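You operate a simulated robot arm through the tools that you are given. There is no shell and no other tool. Be economical: measure what you need, move in short steps, check, and stop when the job is done.

Carry out the task below with a simulated robot arm. There is one attempt and no reset: what you move stays moved.

TASK
Put the grey cup and the dishwasher tablet from the drawer side worktop in the cooking pot.

It is judged by the outcome, as a careful person would: the job done as asked, and still so three seconds after it is handed in. It fails if anything else is knocked over, pushed out of place, dropped, spilled or broken.

THE ROBOT
A 7-joint arm with a two-finger parallel gripper, fixed in place. Base frame: the origin is at the foot of the arm, x ahead of it, y to its left, z up; the work surface is at about z = 0. Lengths are in mm, angles in rad, forces in N, time in s.
With the tool pointing down near the work surface it reaches from about 220 to 580 mm from the base axis. Its first joint turns from -1.152 to 1.152 rad. Payload 2.5 kg.
Tool frame: the origin (TCP) lies between the finger pads and is the grasp point; the fingertips stand 23 mm ahead of it; z points along the fingers, y is the line along which they close. The gripper opens to 94 mm. The fingers are 38 mm wide and 10 mm thick; the gripper's body (54 by 96 mm) begins 39 mm behind the TCP.
Orientation is told as [roll, pitch, yaw] about the base's x, y, z axes, in that order, counted from this pose: with the fingers straight down and closing along the base's y, the tool's x points along the base's -x, its y along +y and its z along -z.

THE INTERFACE
- The arm moves only by the tool arm_command. Its argument "commands" is a list that holds one entry, the list of rows, each a list of 7 numbers: the shift along the tool's x, y, z in mm, then the turn, a rotation vector about the tool's x, y, z in rad, then the opening, from 0 (shut) to 1 (fully open). In form: [[[tx, ty, tz, ax, ay, az, jaw], ...]]. A call has 1 to 20 rows; each row is the pose to reach, as a shift and turn from the pose commanded when the call began, along the tool's axes at that moment. A row lasts 0.2 s, in which the tool goes at most 50 mm and 0.15 rad; a call with a longer step from one row to the next is refused whole, and so is a gripper value outside its range. A pose out of reach is approached as far as the arm can. The call stops where the force on the tool passes 40 N (or 10 N more than at its start, if that is more) or the arm is blocked; 0.2 s more then pass. The fingers move at their own pace (about 108 mm/s each) and stop on an object; they squeeze with about 38 N. The grip force told is the motor's: it shows also when the fingers shut on nothing. Time passes only in rows, and 0.2 s behind the last, so rows that repeat a pose let the fingers close. It gives the time, the measured TCP pose, the force on the tool (base axes), the opening and the grip force at its end, in the units of the frame above (readings bear some noise), and new pictures: "show" is both (left out), scene, wrist or none.
- Cameras (640 x 400 px; columns grow to the right, rows downward): "scene" is fixed at [113.4, -404, 539]; the picture's right is [0.88, -0.48, 0.00], its down [-0.30, -0.55, -0.78] and it looks along [0.37, 0.69, -0.62] (base axes); focal length 274 px, centre (320, 200). "wrist" rides on the gripper at [-39, 0, -44] in the tool frame; the picture's right is [0.00, -1.00, 0.00], its down [0.97, 0.00, -0.24] and it looks along [0.24, 0.00, 0.97] (tool axes); focal length 218 px, centre (320, 200).
- measure_at(camera, pixels): there is no depth. For up to 12 entries [column, row, z] of the newest picture of that camera ("zoom" is the newest enlarged one), the place [x, y] in the base frame at which the ray of that pixel passes the height z, good to about 3 mm. No time passes.
- close_up(camera, box): a new picture of the part [left, top, right, bottom] of that camera's present view, enlarged. No time passes.
- job_done(): hands the job in; it is judged then, once.

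Work in short steps. Measure before you move; look again where a grasp or a placing could have gone wrong, and mend it. You have 60 turns and 120 pictures in all, the two below and enlarged ones among them. Open the gripper and draw the arm clear of the work before you hand the job in, unless the task says otherwise; then end with one line.

The tools are called as name(argument=value, ...) on one line, values as JSON. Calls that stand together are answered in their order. arm_command: Moves the arm, as the interface text tells. Its arguments: {"type":"object","properties":{"commands":{"type":"array","items":{"type":"array","items":{"type":"array","items":{"type":"number"}}}},"show":{"type":"string","enum":["both","scene","wrist","none"]}},"required":["commands"]} The other tools are called the same way: measure_at (camera, pixels) gives the place at which the rays of pixels pass given heights; close_up (camera, box) takes an enlarged picture of a part of a camera's view; job_done () hands the job in.

At the start:

```text
t: 0.0
ee_pos: [274.3, 183.3, 347.3]
orientation: [-0.002, 0.0, 0.001]
force: [-0.7, 0.6, 0.5]
finger_gap: 94.0
finger_force: 0.1
```

scene: 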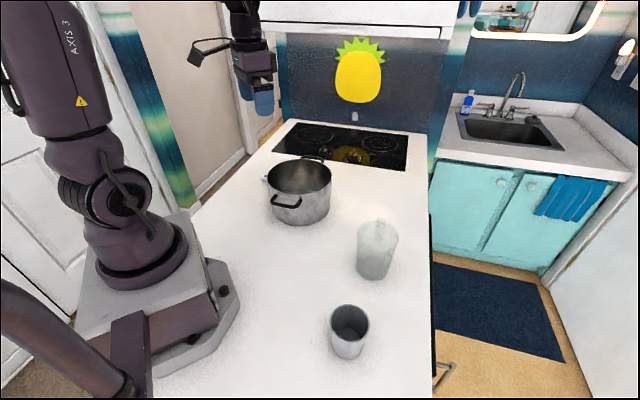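
wrist: 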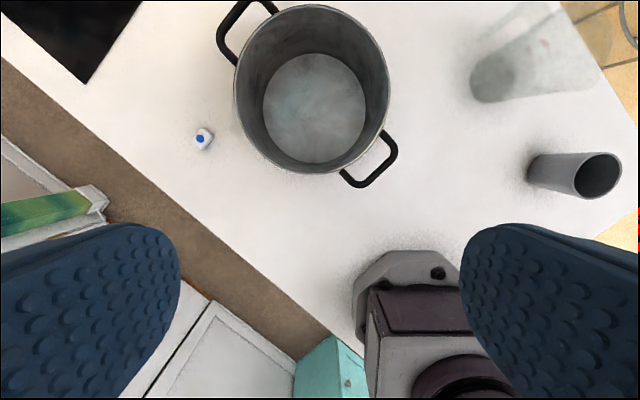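

The pot is at wrist (312,90), the tablet at (203,138) and the grey cup at (575,175). I'll enlarge the views and measure these positions.

close_up(camera="scene", box=[230, 130, 430, 370])

close_up(camera="wrist", box=[170, 100, 250, 160])

measure_at(camera="wrist", pixels=[[203, 138, 10], [195, 138, 0], [313, 108, 5], [310, 88, 120], [235, 90, 120], [390, 90, 120], [533, 172, 0], [598, 175, 90], [622, 175, 90], [575, 175, 90]])

measure_at(camera="scene", pixels=[[347, 357, 0], [349, 324, 90], [330, 324, 90], [369, 324, 90], [349, 305, 90], [349, 344, 90], [300, 178, 120], [266, 180, 10], [375, 277, 0]])

```text
1.67 times, centred on (330, 250) of scene
```

zoom: 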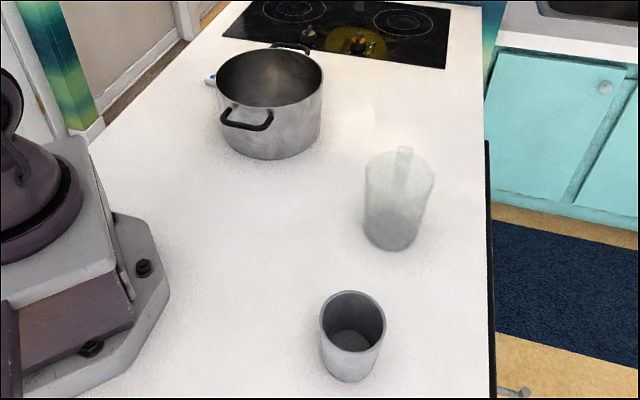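

```text
6.67 times, centred on (210, 130) of wrist
```

zoom: 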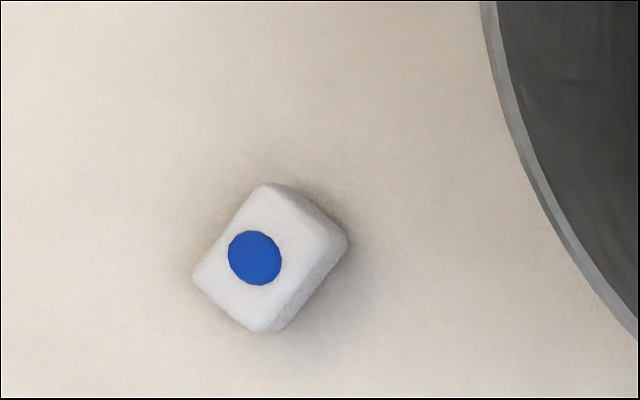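

```text
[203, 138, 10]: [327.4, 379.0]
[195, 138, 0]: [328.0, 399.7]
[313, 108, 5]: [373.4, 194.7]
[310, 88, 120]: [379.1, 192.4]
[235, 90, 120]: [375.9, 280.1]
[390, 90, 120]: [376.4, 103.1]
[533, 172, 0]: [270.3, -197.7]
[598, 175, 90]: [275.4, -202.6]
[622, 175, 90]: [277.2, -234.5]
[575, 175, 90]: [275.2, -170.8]
```

```text
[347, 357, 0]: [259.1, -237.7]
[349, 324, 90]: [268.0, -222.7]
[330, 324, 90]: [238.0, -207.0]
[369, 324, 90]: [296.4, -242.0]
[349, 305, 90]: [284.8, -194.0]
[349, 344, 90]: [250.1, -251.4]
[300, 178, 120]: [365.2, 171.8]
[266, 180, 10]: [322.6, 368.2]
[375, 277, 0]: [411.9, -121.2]
```

The cup's rim is about 78 mm high, centred near (272,-217). The pot's rim is about 104 mm high, centred near (377,193), and the tablet is near (327,379). I'll go above the tablet first, turned to line up with its edges, and look again.

arm_command(commands=[[[-7, 25, 20, 0, 0, -0.13, 1], [-14, 50, 45, 0, 0, -0.26, 0.8], [-21, 80, 70, 0, 0, -0.39, 0.7], [-29, 110, 100, 0, 0, -0.52, 0.6], [-37, 140, 130, 0, 0, -0.65, 0.6], [-45, 170, 160, 0, 0, -0.78, 0.6], [-53, 196, 190, 0, 0, -0.91, 0.6], [-53, 196, 190, 0, 0, -0.91, 0.6]]], show="both")

```text
t: 1.8
ee_pos: [324.4, 379.5, 156.3]
orientation: [-0.001, -0.001, 0.913]
force: [0.5, -0.1, -0.5]
finger_gap: 56.6
finger_force: 0.0
```

scene: 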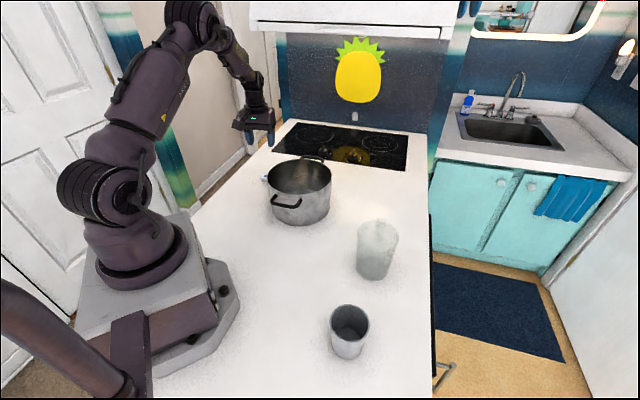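
wrist: 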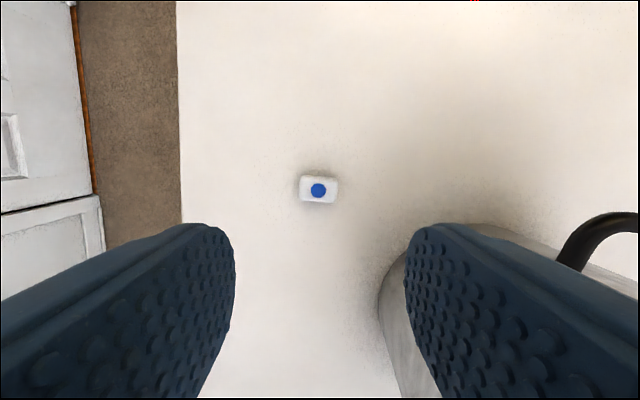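

The tablet is at wrist (319,190) and lines up with the fingers. I'll measure its exact position before going down.

measure_at(camera="wrist", pixels=[[319, 190, 15], [300, 190, 8], [337, 190, 8], [319, 205, 0], [319, 177, 15]])

close_up(camera="wrist", box=[280, 165, 360, 215])

```text
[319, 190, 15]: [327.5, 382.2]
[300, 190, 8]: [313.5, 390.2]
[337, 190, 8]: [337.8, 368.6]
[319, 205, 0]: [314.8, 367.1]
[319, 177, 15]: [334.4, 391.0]
```

```text
8.00 times, centred on (320, 190) of wrist
```

zoom: 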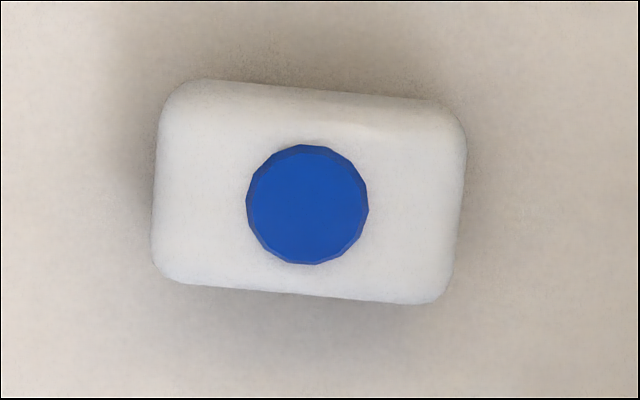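

The tablet is at (327,382), rotated about 0.08 rad from the jaws. I'll go down with the fingertips stopping about 4 mm above the surface, close, and lift slightly.

arm_command(commands=[[[-3.5, -0.5, 40, 0, 0, 0.08, 0.6], [-3.5, -0.5, 80, 0, 0, 0.08, 0.6], [-3.5, -0.5, 110, 0, 0, 0.08, 0.6], [-3.5, -0.5, 122, 0, 0, 0.08, 0.6], [-3.5, -0.5, 129, 0, 0, 0.08, 0.6], [-3.5, -0.5, 129, 0, 0, 0.08, 0.4], [-3.5, -0.5, 129, 0, 0, 0.08, 0.2], [-3.5, -0.5, 129, 0, 0, 0.08, 0.1], [-3.5, -0.5, 129, 0, 0, 0.08, 0.1]]], show="wrist")

```text
t: 3.8
ee_pos: [331.4, 380.3, 31.7]
orientation: [0.001, 0.001, 0.83]
force: [0.4, 0.5, 0.5]
finger_gap: 32.3
finger_force: 38.1
```

wrist: 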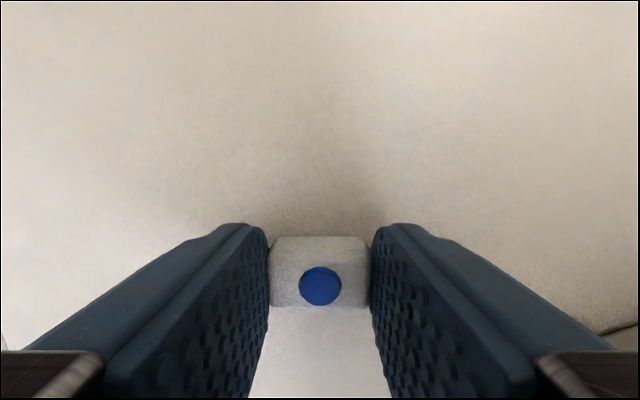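

The tablet is held (gap 32.3 mm, 38 N). I'll lift it and carry it above the pot.

arm_command(commands=[[[0, 0, -20, 0, 0, 0, 0.1], [0, 0, -60, 0, 0, 0, 0.1], [0, 0, -105, 0, 0, 0, 0.1], [0, 0, -150, 0, 0, 0, 0.1], [0, 0, -165, 0, 0, 0, 0.1], [17, -30, -165, 0, 0, 0, 0.1], [34, -60, -165, 0, 0, 0, 0.1], [51, -90, -165, 0, 0, 0, 0.1], [68, -120, -165, 0, 0, 0, 0.1], [86, -150, -165, 0, 0, 0, 0.1], [86, -150, -165, 0, 0, 0, 0.1]]], show="both")

```text
t: 6.2
ee_pos: [382.8, 215.8, 196.2]
orientation: [0.002, -0.001, 0.832]
force: [0.0, -0.1, -0.5]
finger_gap: 9.5
finger_force: 0.0
```

scene: 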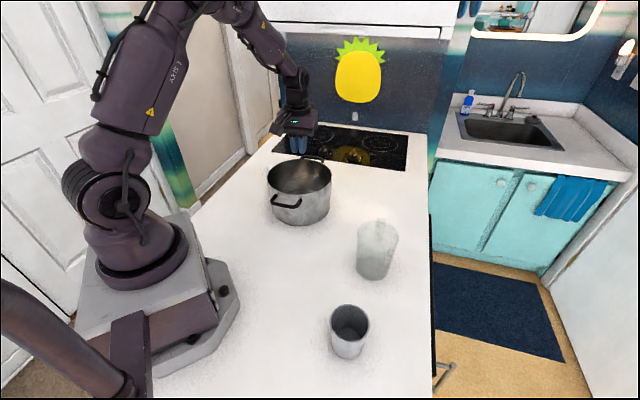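
wrist: 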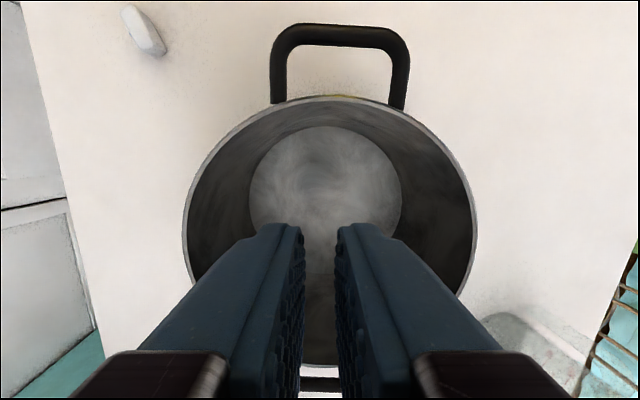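

The tablet slipped out because the grip was too high, and it now lies at wrist (145,30). I'll measure where it is.

measure_at(camera="wrist", pixels=[[145, 30, 10], [128, 8, 10], [160, 52, 10]])

close_up(camera="wrist", box=[105, 0, 185, 60])

close_up(camera="scene", box=[230, 130, 310, 190])

```text
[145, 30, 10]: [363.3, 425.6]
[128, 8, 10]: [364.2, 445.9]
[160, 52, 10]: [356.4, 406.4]
```

```text
6.67 times, centred on (145, 30) of wrist
```

zoom: 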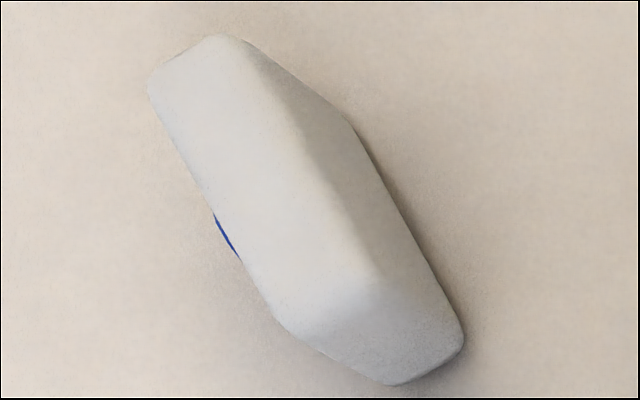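

```text
6.67 times, centred on (270, 160) of scene
```

zoom: 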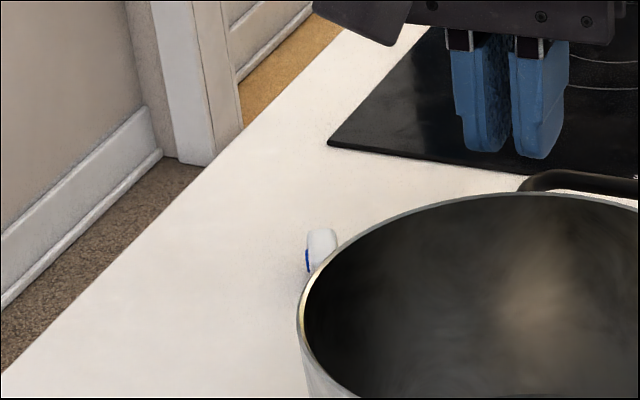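

The tablet now stands on its long side near (362,426), with its long axis at about 78° and a thickness of about 18 mm. I'll go above it with the jaws set across the thickness and look.

arm_command(commands=[[[-23, 26, 0, 0, 0, -0.09, 0.2], [-47, 52, 0, 0, 0, -0.18, 0.3], [-70, 78, 0, 0, 0, -0.27, 0.4], [-94, 104, 0, 0, 0, -0.36, 0.5], [-118, 130, 20, 0, 0, -0.45, 0.5], [-141, 157, 45, 0, 0, -0.53, 0.5], [-141, 157, 45, 0, 0, -0.53, 0.5]]], show="wrist")

close_up(camera="wrist", box=[280, 165, 360, 215])

```text
t: 7.8
ee_pos: [358.0, 426.7, 148.2]
orientation: [-0.001, 0.0, 1.362]
force: [0.6, 0.5, 0.8]
finger_gap: 46.9
finger_force: 0.0
```

wrist: 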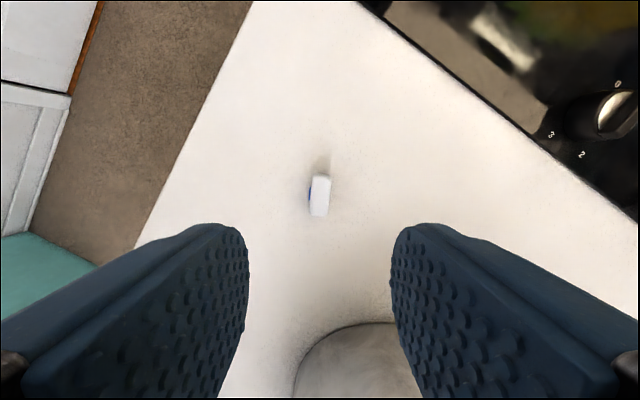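

```text
8.00 times, centred on (320, 190) of wrist
```

zoom: 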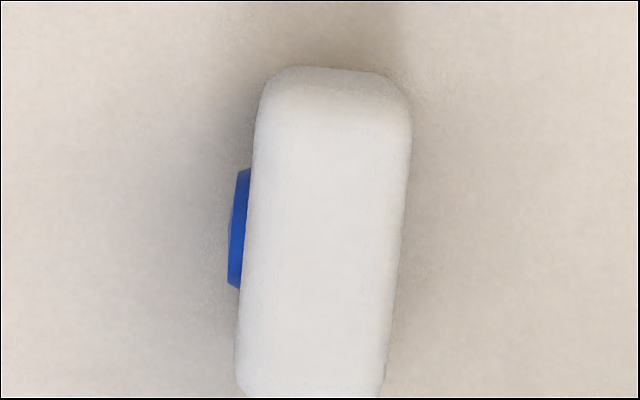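

measure_at(camera="wrist", pixels=[[320, 194, 22], [322, 175, 20], [319, 214, 20], [310, 196, 22], [330, 194, 22]])

```text
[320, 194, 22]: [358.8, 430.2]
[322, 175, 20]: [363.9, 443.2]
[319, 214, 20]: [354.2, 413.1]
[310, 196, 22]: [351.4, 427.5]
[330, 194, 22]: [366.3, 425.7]
```

The tablet is centred at (359.5,429). This time I'll go down further so the pads cover more of it, then close and lift only a little to check the grip.

arm_command(commands=[[[-2, -0.8, 40, 0, 0, 0.06, 0.5], [-2, -0.8, 80, 0, 0, 0.06, 0.5], [-2, -0.8, 105, 0, 0, 0.06, 0.5], [-2, -0.8, 117, 0, 0, 0.06, 0.5], [-2, -0.8, 122.5, 0, 0, 0.06, 0.5], [-2, -0.8, 122.5, 0, 0, 0.06, 0.5]]], show="both")

```text
t: 9.2
ee_pos: [363.8, 428.2, 25.7]
orientation: [0.0, -0.001, 1.301]
force: [0.2, -0.5, -0.4]
finger_gap: 46.9
finger_force: 0.0
```

scene: 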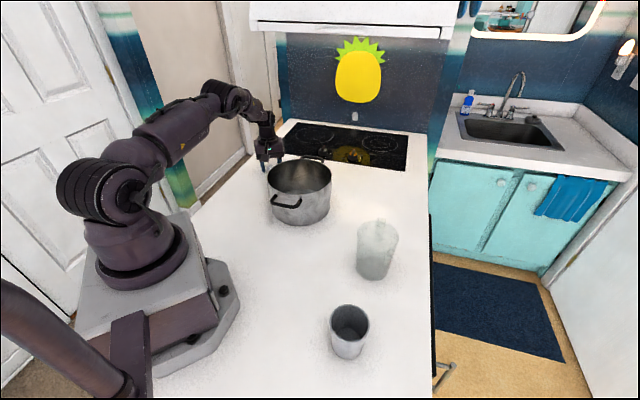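
wrist: 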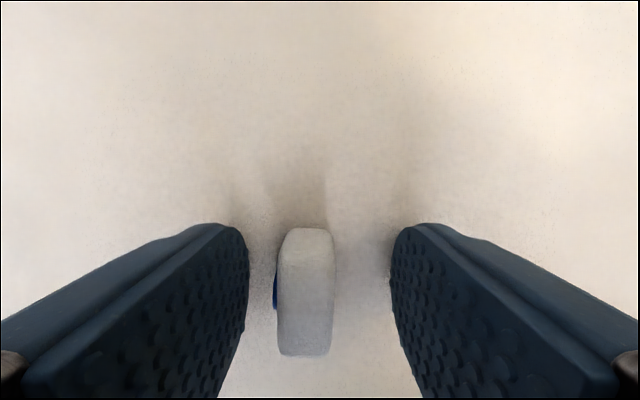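

The tablet is about 4 mm left of centre between the fingers. I'll recentre, close and lift slowly.

arm_command(commands=[[[0, 4, 0, 0, 0, 0, 0.5], [0, 4, 1, 0, 0, 0, 0.35], [0, 4, 1, 0, 0, 0, 0.15], [0, 4, 1, 0, 0, 0, 0.05], [0, 4, 1, 0, 0, 0, 0.05], [0, 4, 1, 0, 0, 0, 0.05], [0, 4, -8, 0, 0, 0, 0.05], [0, 4, -20, 0, 0, 0, 0.05], [0, 4, -30, 0, 0, 0, 0.05]]], show="wrist")

```text
t: 11.2
ee_pos: [359.4, 427.4, 58.9]
orientation: [0.002, 0.001, 1.299]
force: [0.4, 0.1, 0.0]
finger_gap: 14.6
finger_force: 37.3
```

wrist: 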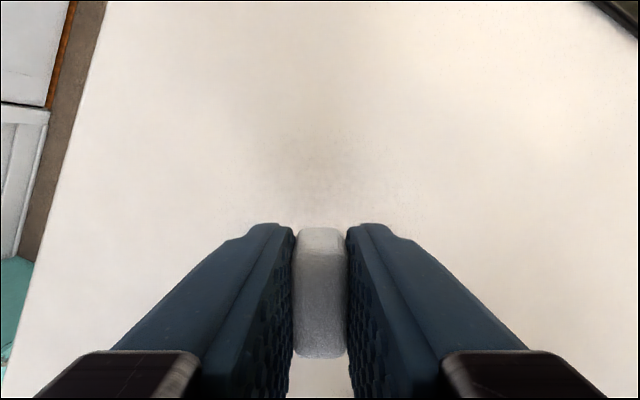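

The tablet is held firmly (14.6 mm, 37 N). I'll lift it high and carry it smoothly over the pot.

arm_command(commands=[[[0, 0, -25, 0, 0, 0, 0.05], [0, 0, -55, 0, 0, 0, 0.05], [0, 0, -85, 0, 0, 0, 0.05], [0, 0, -115, 0, 0, 0, 0.05], [0, 0, -135, 0, 0, 0, 0.05], [20, -7, -135, 0, 0, 0, 0.05], [45, -17, -135, 0, 0, 0, 0.05], [75, -28, -135, 0, 0, 0, 0.05], [105, -39, -135, 0, 0, 0, 0.05], [135, -50, -135, 0, 0, 0, 0.05], [165, -61, -135, 0, 0, 0, 0.05], [190, -70, -135, 0, 0, 0, 0.05], [200, -74, -135, 0, 0, 0, 0.05], [200, -74, -135, 0, 0, 0, 0.05]]], show="both")

```text
t: 14.2
ee_pos: [377.7, 216.6, 189.7]
orientation: [0.0, -0.001, 1.302]
force: [0.1, -0.3, -1.3]
finger_gap: 14.5
finger_force: 38.3
```

scene: 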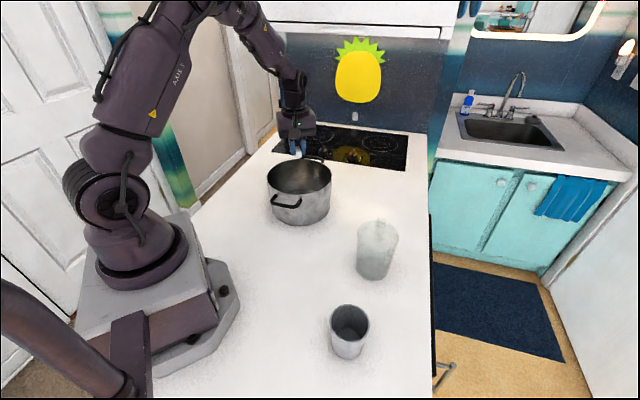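
wrist: 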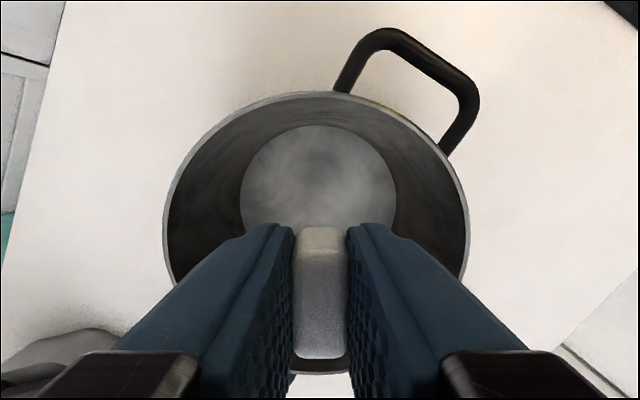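

Before lowering I'll check the pot's centre using its rim and floor.

measure_at(camera="wrist", pixels=[[163, 205, 104], [470, 205, 104], [316, 92, 104], [241, 190, 4], [397, 190, 4], [318, 125, 4], [316, 375, 104]])

```text
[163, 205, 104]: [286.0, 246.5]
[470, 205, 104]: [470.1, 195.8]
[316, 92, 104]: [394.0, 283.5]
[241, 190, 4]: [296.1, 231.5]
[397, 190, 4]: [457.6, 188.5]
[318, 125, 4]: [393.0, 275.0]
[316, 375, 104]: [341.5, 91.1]
```

The pot's centre is near (371,193) with a radius of about 95 mm. I'll lower into the pot slightly towards the centre, release close to the floor, and rise straight up.

arm_command(commands=[[[8, 1, 30, 0, 0, 0, 0.05], [8, 1, 60, 0, 0, 0, 0.05], [8, 1, 90, 0, 0, 0, 0.05], [8, 1, 115, 0, 0, 0, 0.05], [8, 1, 135, 0, 0, 0, 0.05], [8, 1, 148, 0, 0, 0, 0.05], [8, 1, 148, 0, 0, 0, 0.05]]], show="wrist")

```text
t: 15.8
ee_pos: [373.7, 208.8, 45.5]
orientation: [0.001, 0.001, 1.3]
force: [-0.6, 2.2, 13.1]
finger_gap: 14.7
finger_force: 38.1
```

wrist: 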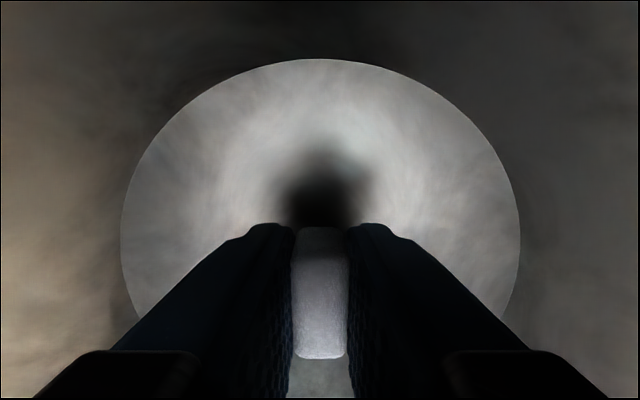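

An upward force of 13 N means the tablet is touching the pot floor. I'll rise 2 mm, open and withdraw.

arm_command(commands=[[[0, 0, -2, 0, 0, 0, 0.05], [0, 0, -2, 0, 0, 0, 0.2], [0, 0, -2, 0, 0, 0, 0.35], [0, 0, -2, 0, 0, 0, 0.35], [0, 0, -30, 0, 0, 0, 0.35], [0, 0, -70, 0, 0, 0, 0.35], [0, 0, -115, 0, 0, 0, 0.35], [0, 0, -155, 0, 0, 0, 0.35], [-30, 0, -155, 0, 0, 0, 0.35]]], show="both")

```text
t: 17.8
ee_pos: [380.5, 237.3, 195.2]
orientation: [0.0, -0.001, 1.302]
force: [-0.4, 0.1, -0.2]
finger_gap: 33.0
finger_force: 0.1
```

scene: 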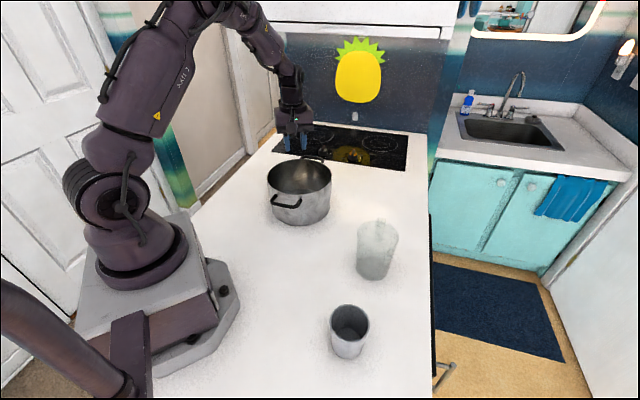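
wrist: 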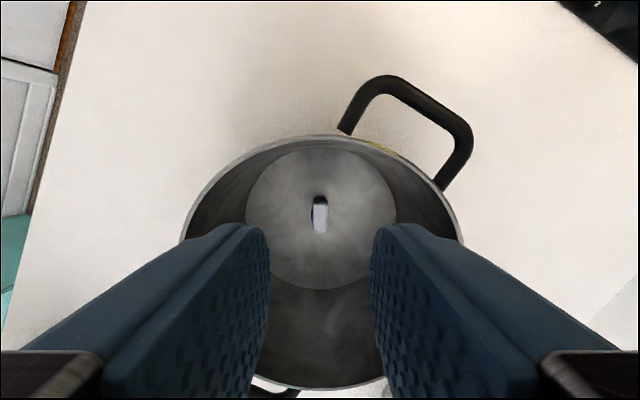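

The tablet stands in the pot at wrist (319,215). I'll measure it against the floor circle.

measure_at(camera="wrist", pixels=[[319, 220, 30], [320, 148, 14], [320, 290, 14], [245, 215, 14], [397, 215, 14], [182, 240, 104], [462, 240, 104], [320, 135, 104]])

close_up(camera="wrist", box=[220, 130, 420, 300])

```text
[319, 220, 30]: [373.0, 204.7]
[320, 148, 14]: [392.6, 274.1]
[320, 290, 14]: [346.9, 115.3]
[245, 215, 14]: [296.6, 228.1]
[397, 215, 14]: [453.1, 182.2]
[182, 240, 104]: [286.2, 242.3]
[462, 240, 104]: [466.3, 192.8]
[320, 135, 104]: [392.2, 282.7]
```

```text
2.35 times, centred on (320, 215) of wrist
```

zoom: 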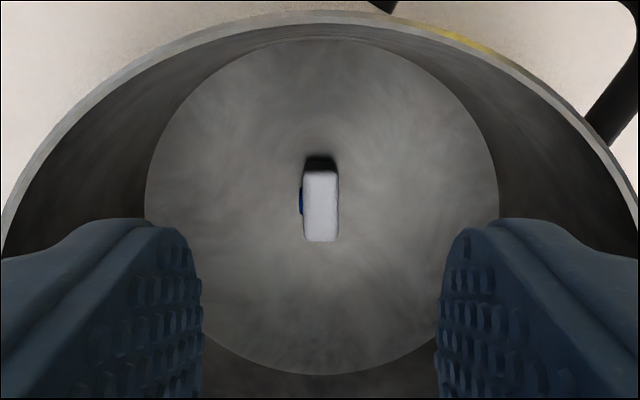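

The tablet stands near (372,206), leaving room on the -y side of the pot for the cup at about (368,148). I'll raise the arm and move above the cup, opening the gripper on the way.

arm_command(commands=[[[30, -1, -20, 0, 0, 0.05, 0.35], [68, -2, -35, 0, 0, 0.1, 0.35], [107, -4, -35, 0, 0, 0.16, 0.5], [147, -5, -35, 0, 0, 0.22, 0.7], [187, -7, -35, 0, 0, 0.28, 0.9], [227, -8, -35, 0, 0, 0.34, 1], [267, -10, -35, 0, 0, 0.4, 1], [307, -11, -35, 0, 0, 0.46, 1], [347, -13, -35, 0, 0, 0.52, 1], [387, -14, -35, 0, 0, 0.58, 1], [427, -16, -35, 0, 0, 0.64, 1], [467, -18, -35, 0, 0, 0.7, 1], [467, -18, -35, 0, 0, 0.7, 1]]], show="both")

```text
t: 20.6
ee_pos: [272.7, -218.0, 230.8]
orientation: [-0.001, 0.002, 0.598]
force: [0.2, 0.4, 0.6]
finger_gap: 94.4
finger_force: 0.0
```

scene: 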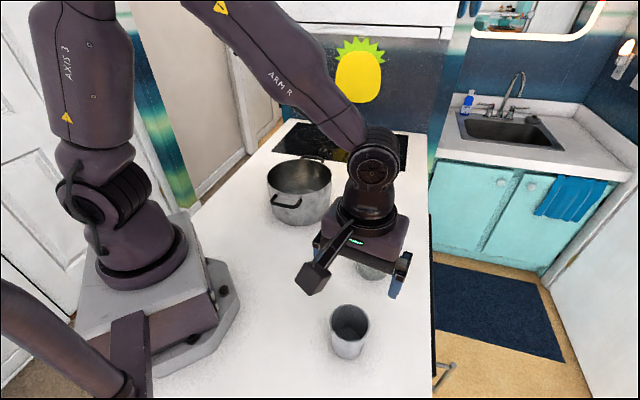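
wrist: 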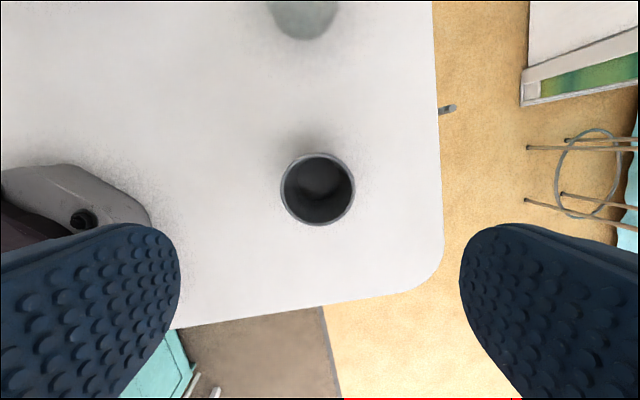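

The cup's rim is centred at wrist (318,189). I'll measure it.

measure_at(camera="wrist", pixels=[[318, 189, 78], [281, 189, 78], [355, 189, 78], [318, 153, 78], [318, 226, 78], [318, 189, 90]])

measure_at(camera="scene", pixels=[[349, 323, 78], [349, 323, 90], [330, 322, 78], [369, 322, 78], [347, 357, 0]])

close_up(camera="wrist", box=[260, 140, 380, 230])

```text
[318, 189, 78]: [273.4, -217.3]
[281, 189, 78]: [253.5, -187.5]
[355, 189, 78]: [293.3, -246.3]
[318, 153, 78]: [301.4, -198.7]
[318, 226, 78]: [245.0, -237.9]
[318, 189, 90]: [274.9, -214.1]
```

```text
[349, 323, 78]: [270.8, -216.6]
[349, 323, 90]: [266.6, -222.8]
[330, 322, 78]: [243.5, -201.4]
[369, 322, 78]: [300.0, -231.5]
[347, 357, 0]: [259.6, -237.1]
```

```text
4.44 times, centred on (320, 185) of wrist
```

zoom: 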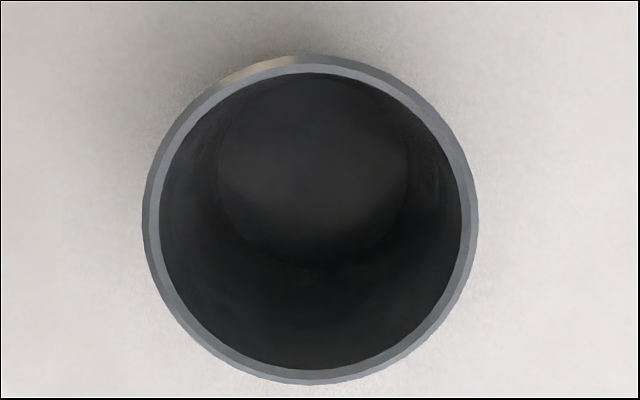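

The cup is centred at (272.5,-217) with a diameter of about 68 mm. I'll go straight down to about 18 mm below its rim and look before closing.

arm_command(commands=[[[0, 0, 40, 0, 0, 0, 1], [0, 0, 80, 0, 0, 0, 1], [0, 0, 110, 0, 0, 0, 1], [0, 0, 135, 0, 0, 0, 1], [0, 0, 155, 0, 0, 0, 1], [0, 0, 171, 0, 0, 0, 1], [0, 0, 171, 0, 0, 0, 1]]], show="both")

```text
t: 22.2
ee_pos: [276.5, -215.7, 62.8]
orientation: [0.0, 0.0, 0.6]
force: [-0.7, 0.6, -0.5]
finger_gap: 93.9
finger_force: 0.1
```

scene: 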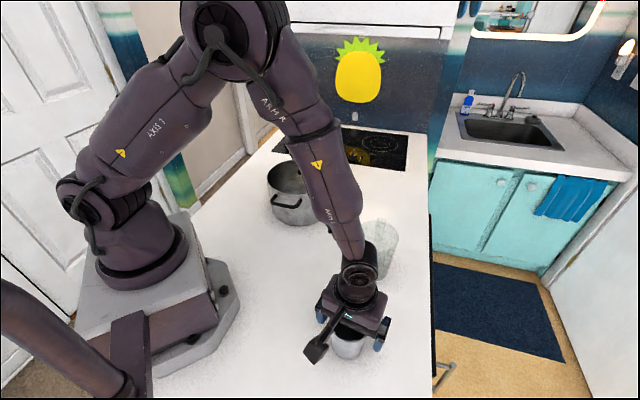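
wrist: 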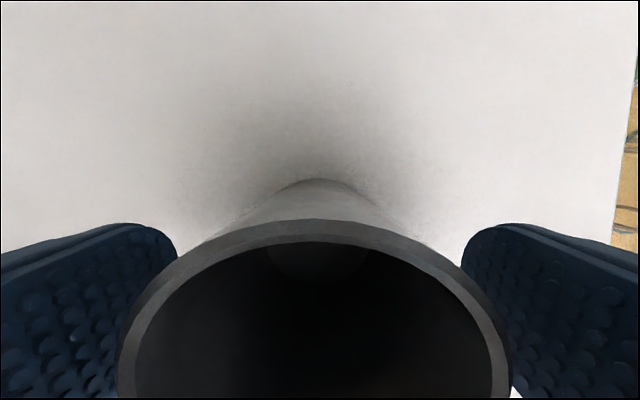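

The cup sits between the fingers, nearly centred. I'll close and lift slightly.

arm_command(commands=[[[0, 1, 0, 0, 0, 0, 0.85], [0, 1, 0, 0, 0, 0, 0.7], [0, 1, 0, 0, 0, 0, 0.55], [0, 1, 0, 0, 0, 0, 0.5], [0, 1, 0, 0, 0, 0, 0.5], [0, 1, -10, 0, 0, 0, 0.5], [0, 1, -30, 0, 0, 0, 0.5], [0, 1, -50, 0, 0, 0, 0.5], [0, 1, -50, 0, 0, 0, 0.5]]], show="both")

```text
t: 24.2
ee_pos: [275.6, -214.7, 112.1]
orientation: [0.0, -0.001, 0.599]
force: [0.6, 0.0, -1.5]
finger_gap: 64.3
finger_force: 37.9
```

scene: 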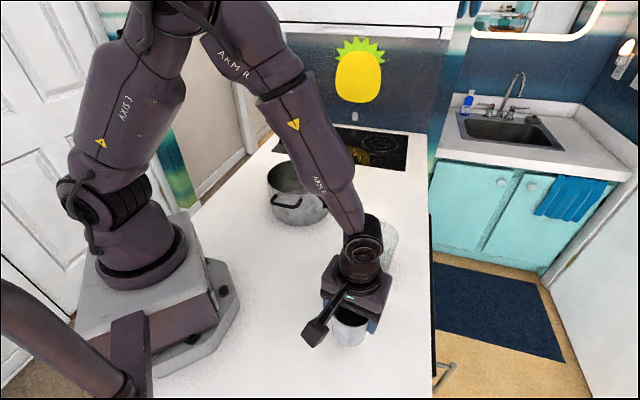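
wrist: 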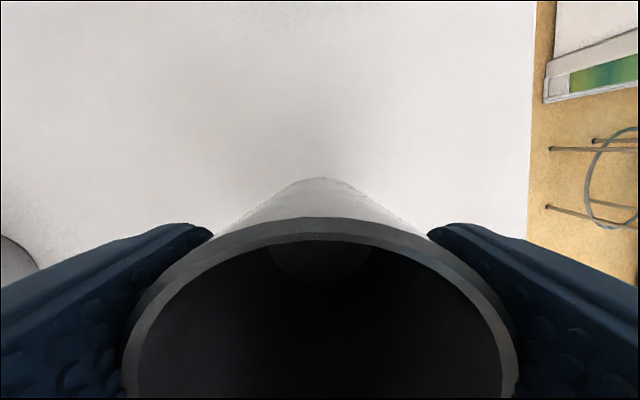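

The cup is held (64 mm, 38 N). I'll lift it and carry it on a path clear of the clear jug to above the pot's -y side, turning the jaws to line up with x.

arm_command(commands=[[[0, 0, -30, 0, 0, 0, 0.5], [0, 0, -65, 0, 0, 0, 0.5], [0, 0, -100, 0, 0, 0, 0.5], [0, 0, -125, 0, 0, 0, 0.5], [-19, 24.5, -125, 0, 0, -0.07, 0.5], [-38, 49, -125, 0, 0, -0.15, 0.5], [-57, 73.5, -125, 0, 0, -0.22, 0.5], [-75.5, 98, -125, 0, 0, -0.3, 0.5], [-94.5, 122.5, -125, 0, 0, -0.37, 0.5], [-113, 147, -125, 0, 0, -0.45, 0.5], [-132, 172, -125, 0, 0, -0.52, 0.5], [-158, 184.5, -125, 0, 0, -0.6, 0.5], [-183, 197, -125, 0, 0, -0.67, 0.5], [-209, 209.5, -125, 0, 0, -0.75, 0.5], [-234, 222, -125, 0, 0, -0.82, 0.5], [-260, 234.5, -125, 0, 0, -0.9, 0.5], [-286, 247.3, -125, 0, 0, -0.97, 0.5], [-286, 247.3, -125, 0, 0, -0.97, 0.5]]], show="both")

```text
t: 28.0
ee_pos: [372.7, 148.3, 238.0]
orientation: [0.001, 0.0, 1.57]
force: [0.3, 0.5, -2.0]
finger_gap: 63.9
finger_force: 38.4
```

scene: 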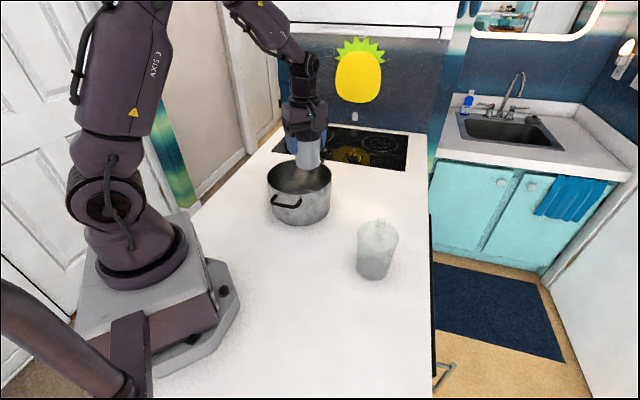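
wrist: 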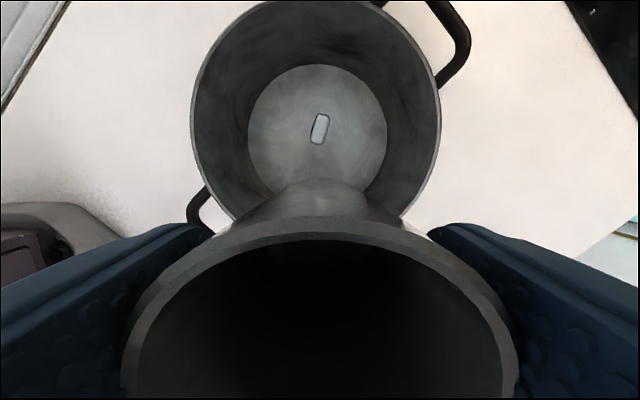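

The cup is over the pot's -y side. I'll check the floor edges and the tablet in this view before lowering.

measure_at(camera="wrist", pixels=[[248, 135, 18], [387, 135, 18], [317, 65, 18], [319, 128, 35], [318, 144, 30], [191, 95, 104], [440, 95, 104]])

```text
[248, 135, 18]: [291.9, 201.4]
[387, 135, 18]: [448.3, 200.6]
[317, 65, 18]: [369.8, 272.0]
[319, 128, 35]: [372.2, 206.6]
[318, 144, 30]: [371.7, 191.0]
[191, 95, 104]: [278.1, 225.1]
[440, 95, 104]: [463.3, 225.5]
```

The floor centre is (370,193) and the tablet's near end is at y≈191. The cup target at (370,150) fits, so I'll lower it most of the way.

arm_command(commands=[[[-1, 0, 35, 0, 0, 0, 0.5], [-1, 0, 70, 0, 0, 0, 0.5], [-1, 0, 100, 0, 0, 0, 0.5], [-1, 0, 125, 0, 0, 0, 0.5], [-1, 0, 140, 0, 0, 0, 0.5], [-1, 0, 150, 0, 0, 0, 0.5], [-1, 0, 154, 0, 0, 0, 0.5], [-1, 0, 154, 0, 0, 0, 0.5]]], show="both")

```text
t: 29.8
ee_pos: [368.5, 151.0, 83.6]
orientation: [0.001, 0.0, 1.57]
force: [0.0, -0.8, -1.3]
finger_gap: 64.2
finger_force: 38.0
```

scene: 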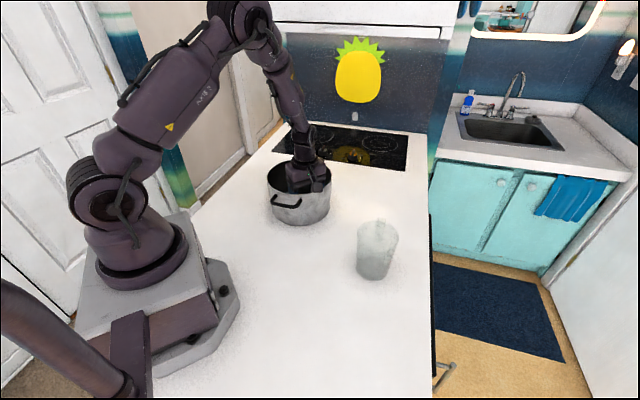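
wrist: 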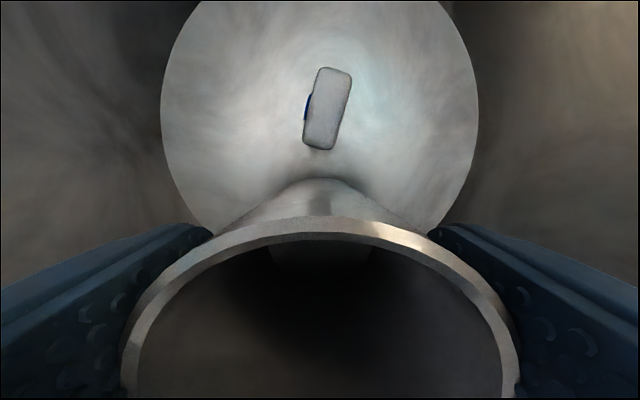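

There's no contact yet and the cup is clear of the tablet. I'll lower it in small steps until it touches the floor.

arm_command(commands=[[[0, 0, 2, 0, 0, 0, 0.5], [0, 0, 4, 0, 0, 0, 0.5], [0, 0, 4, 0, 0, 0, 0.5]]], show="none")

```text
t: 30.6
ee_pos: [369.0, 150.1, 78.4]
orientation: [0.0, -0.001, 1.571]
force: [0.4, -0.3, -2.5]
finger_gap: 64.0
finger_force: 37.6
```

arm_command(commands=[[[0, 0, 2, 0, 0, 0, 0.5], [0, 0, 4, 0, 0, 0, 0.5], [0, 0, 4, 0, 0, 0, 0.5]]], show="wrist")

```text
t: 31.4
ee_pos: [370.4, 150.0, 74.3]
orientation: [0.001, 0.001, 1.57]
force: [-0.1, -0.2, -1.5]
finger_gap: 64.2
finger_force: 38.6
```

wrist: 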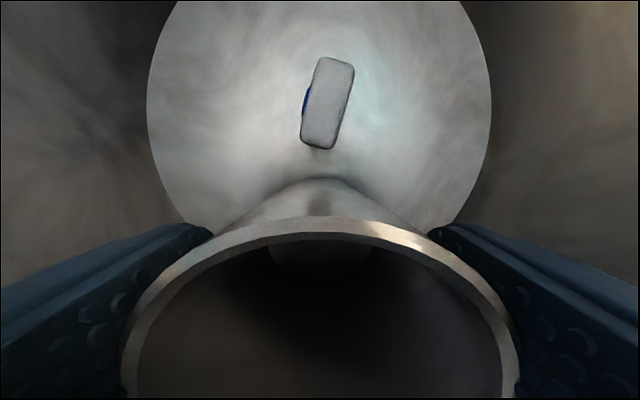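

arm_command(commands=[[[0, 0, 2, 0, 0, 0, 0.5], [0, 0, 4, 0, 0, 0, 0.5], [0, 0, 4, 0, 0, 0, 0.5]]], show="none")

```text
t: 32.2
ee_pos: [370.7, 150.3, 71.2]
orientation: [-0.001, -0.001, 1.57]
force: [0.5, -0.2, -2.5]
finger_gap: 64.1
finger_force: 37.9
```

arm_command(commands=[[[0, 0, 2, 0, 0, 0, 0.5], [0, 0, 4, 0, 0, 0, 0.5], [0, 0, 4, 0, 0, 0, 0.5]]], show="both")

```text
t: 33.0
ee_pos: [370.7, 150.5, 68.6]
orientation: [0.0, 0.0, 1.569]
force: [-0.2, 0.2, -2.2]
finger_gap: 63.9
finger_force: 37.8
```

scene: 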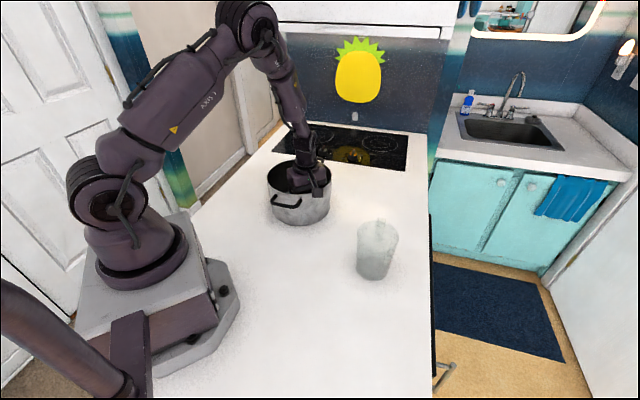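
wrist: 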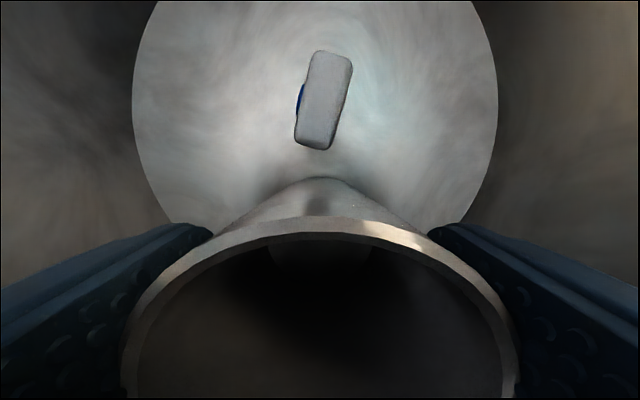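

There's still no contact. I'll look closely at the gripper's side bracket against the pot rim before going lower.

close_up(camera="scene", box=[255, 140, 345, 230])

```text
4.44 times, centred on (300, 185) of scene
```

zoom: 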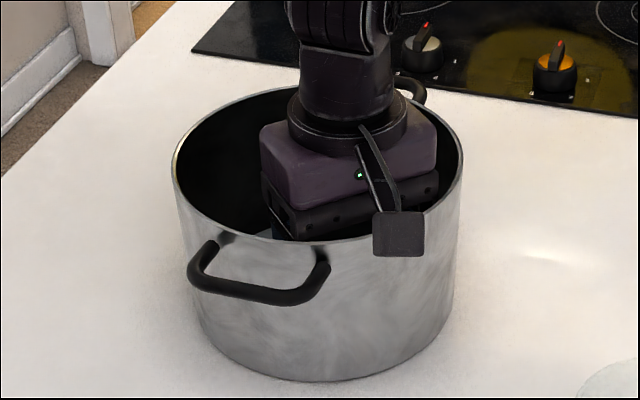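

measure_at(camera="scene", pixels=[[317.6, 197.8, 104], [317.6, 197.8, 120], [317.6, 197.8, 140], [317.6, 188, 140], [317.6, 188, 160], [317.6, 188, 180], [310, 170, 140], [310, 170, 160], [310, 170, 180]])

```text
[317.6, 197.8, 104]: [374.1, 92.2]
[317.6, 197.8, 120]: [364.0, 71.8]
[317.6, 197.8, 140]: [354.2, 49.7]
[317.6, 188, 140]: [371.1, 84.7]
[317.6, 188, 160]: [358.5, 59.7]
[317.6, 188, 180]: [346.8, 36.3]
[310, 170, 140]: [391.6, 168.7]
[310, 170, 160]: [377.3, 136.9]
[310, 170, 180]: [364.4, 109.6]
```

The bracket is about 8 mm above the rim, and the cup's base should be about to touch. I'll go down 3 mm more in fine steps.

arm_command(commands=[[[0, 0, 1, 0, 0, 0, 0.5], [0, 0, 2, 0, 0, 0, 0.5], [0, 0, 3, 0, 0, 0, 0.5], [0, 0, 3, 0, 0, 0, 0.5]]], show="none")

close_up(camera="scene", box=[255, 140, 345, 230])

```text
t: 34.0
ee_pos: [371.6, 151.9, 67.0]
orientation: [-0.006, -0.003, 1.573]
force: [5.1, -3.5, 22.6]
finger_gap: 64.1
finger_force: 38.0
```

```text
4.44 times, centred on (300, 185) of scene
```

zoom: 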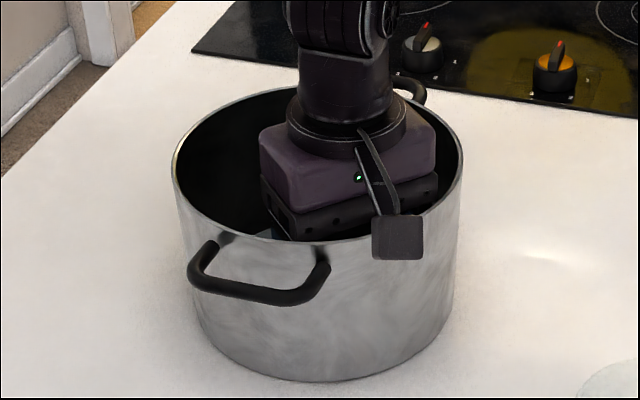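

It touched down (22 N up). I'll rise 1.5 mm to relieve the force, open moderately, and go straight up.

arm_command(commands=[[[0, 0, -1.5, 0, 0, 0, 0.5], [0, 0, -1.5, 0, 0, 0, 0.7], [0, 0, -1.5, 0, 0, 0, 0.76], [0, 0, -1.5, 0, 0, 0, 0.82], [0, 0, -1.5, 0, 0, 0, 0.82], [0, 0, -12, 0, 0, 0, 0.82], [0, 0, -30, 0, 0, 0, 0.82]]], show="both")

```text
t: 35.6
ee_pos: [371.4, 149.5, 97.6]
orientation: [-0.001, -0.001, 1.571]
force: [0.3, 0.2, -0.4]
finger_gap: 76.9
finger_force: 0.0
```

scene: 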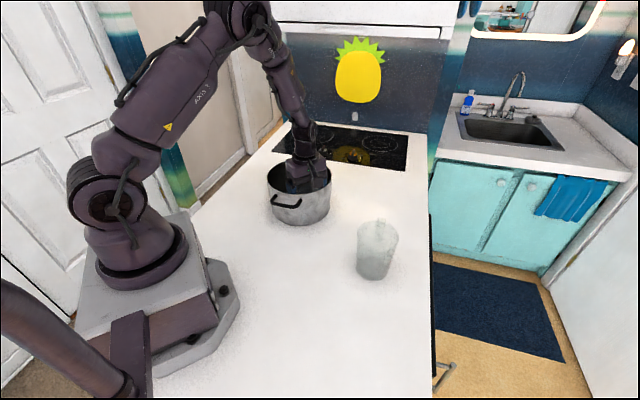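
wrist: 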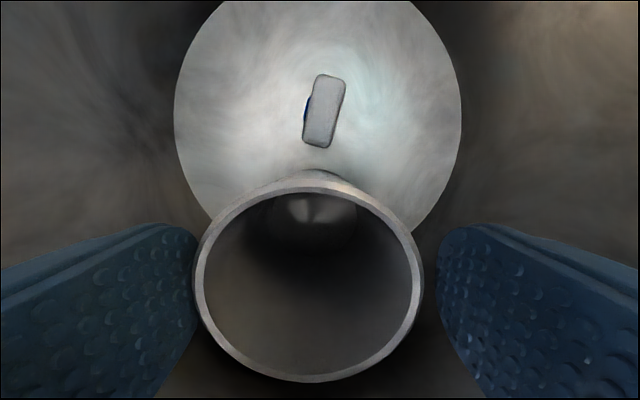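

The cup is standing free beside the tablet. I'll go straight up, then back away to check.

arm_command(commands=[[[0, 0, -30, 0, 0, 0, 0.82], [0, 0, -70, 0, 0, 0, 0.82], [0, 0, -110, 0, 0, 0, 0.82], [0, 0, -150, 0, 0, 0, 0.82], [0, 30, -165, 0, 0, 0, 0.82], [0, 65, -175, 0, 0, 0, 0.82], [0, 100, -185, 0, 0, 0, 0.82], [0, 100, -185, 0, 0, 0, 0.82]]], show="both")

close_up(camera="scene", box=[250, 140, 350, 230])

```text
t: 37.4
ee_pos: [270.0, 149.5, 279.5]
orientation: [0.0, -0.001, 1.57]
force: [0.6, -0.1, -0.4]
finger_gap: 77.3
finger_force: 0.1
```

scene: 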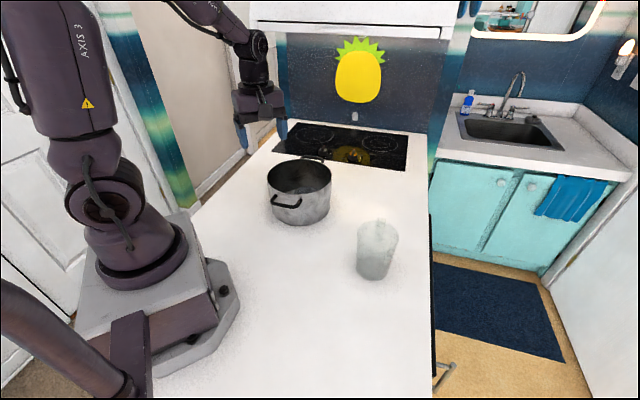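
wrist: 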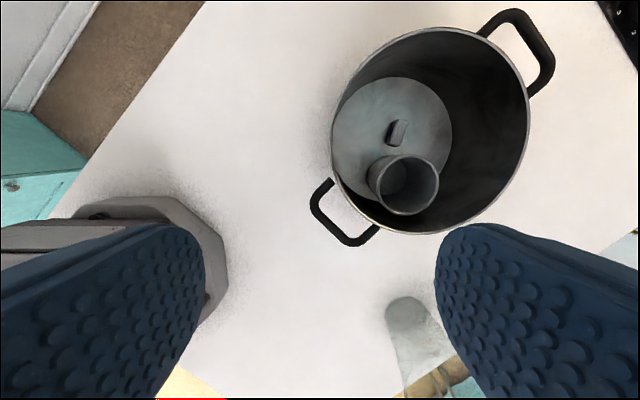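

```text
4.44 times, centred on (300, 185) of scene
```

zoom: 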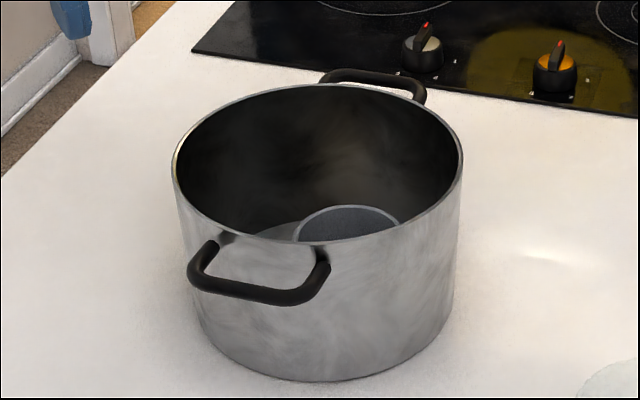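

The cup stands upright in the pot with the tablet beside it. The pot and jug haven't moved, the gripper is open, and the arm is clear, so I'll hand the job in.

job_done()

```text
The job is handed in.
```

The grey cup and the dishwasher tablet are both in the cooking pot; the tablet slipped from the gripper onto the worktop on the first try and was picked up again, and nothing else was moved.
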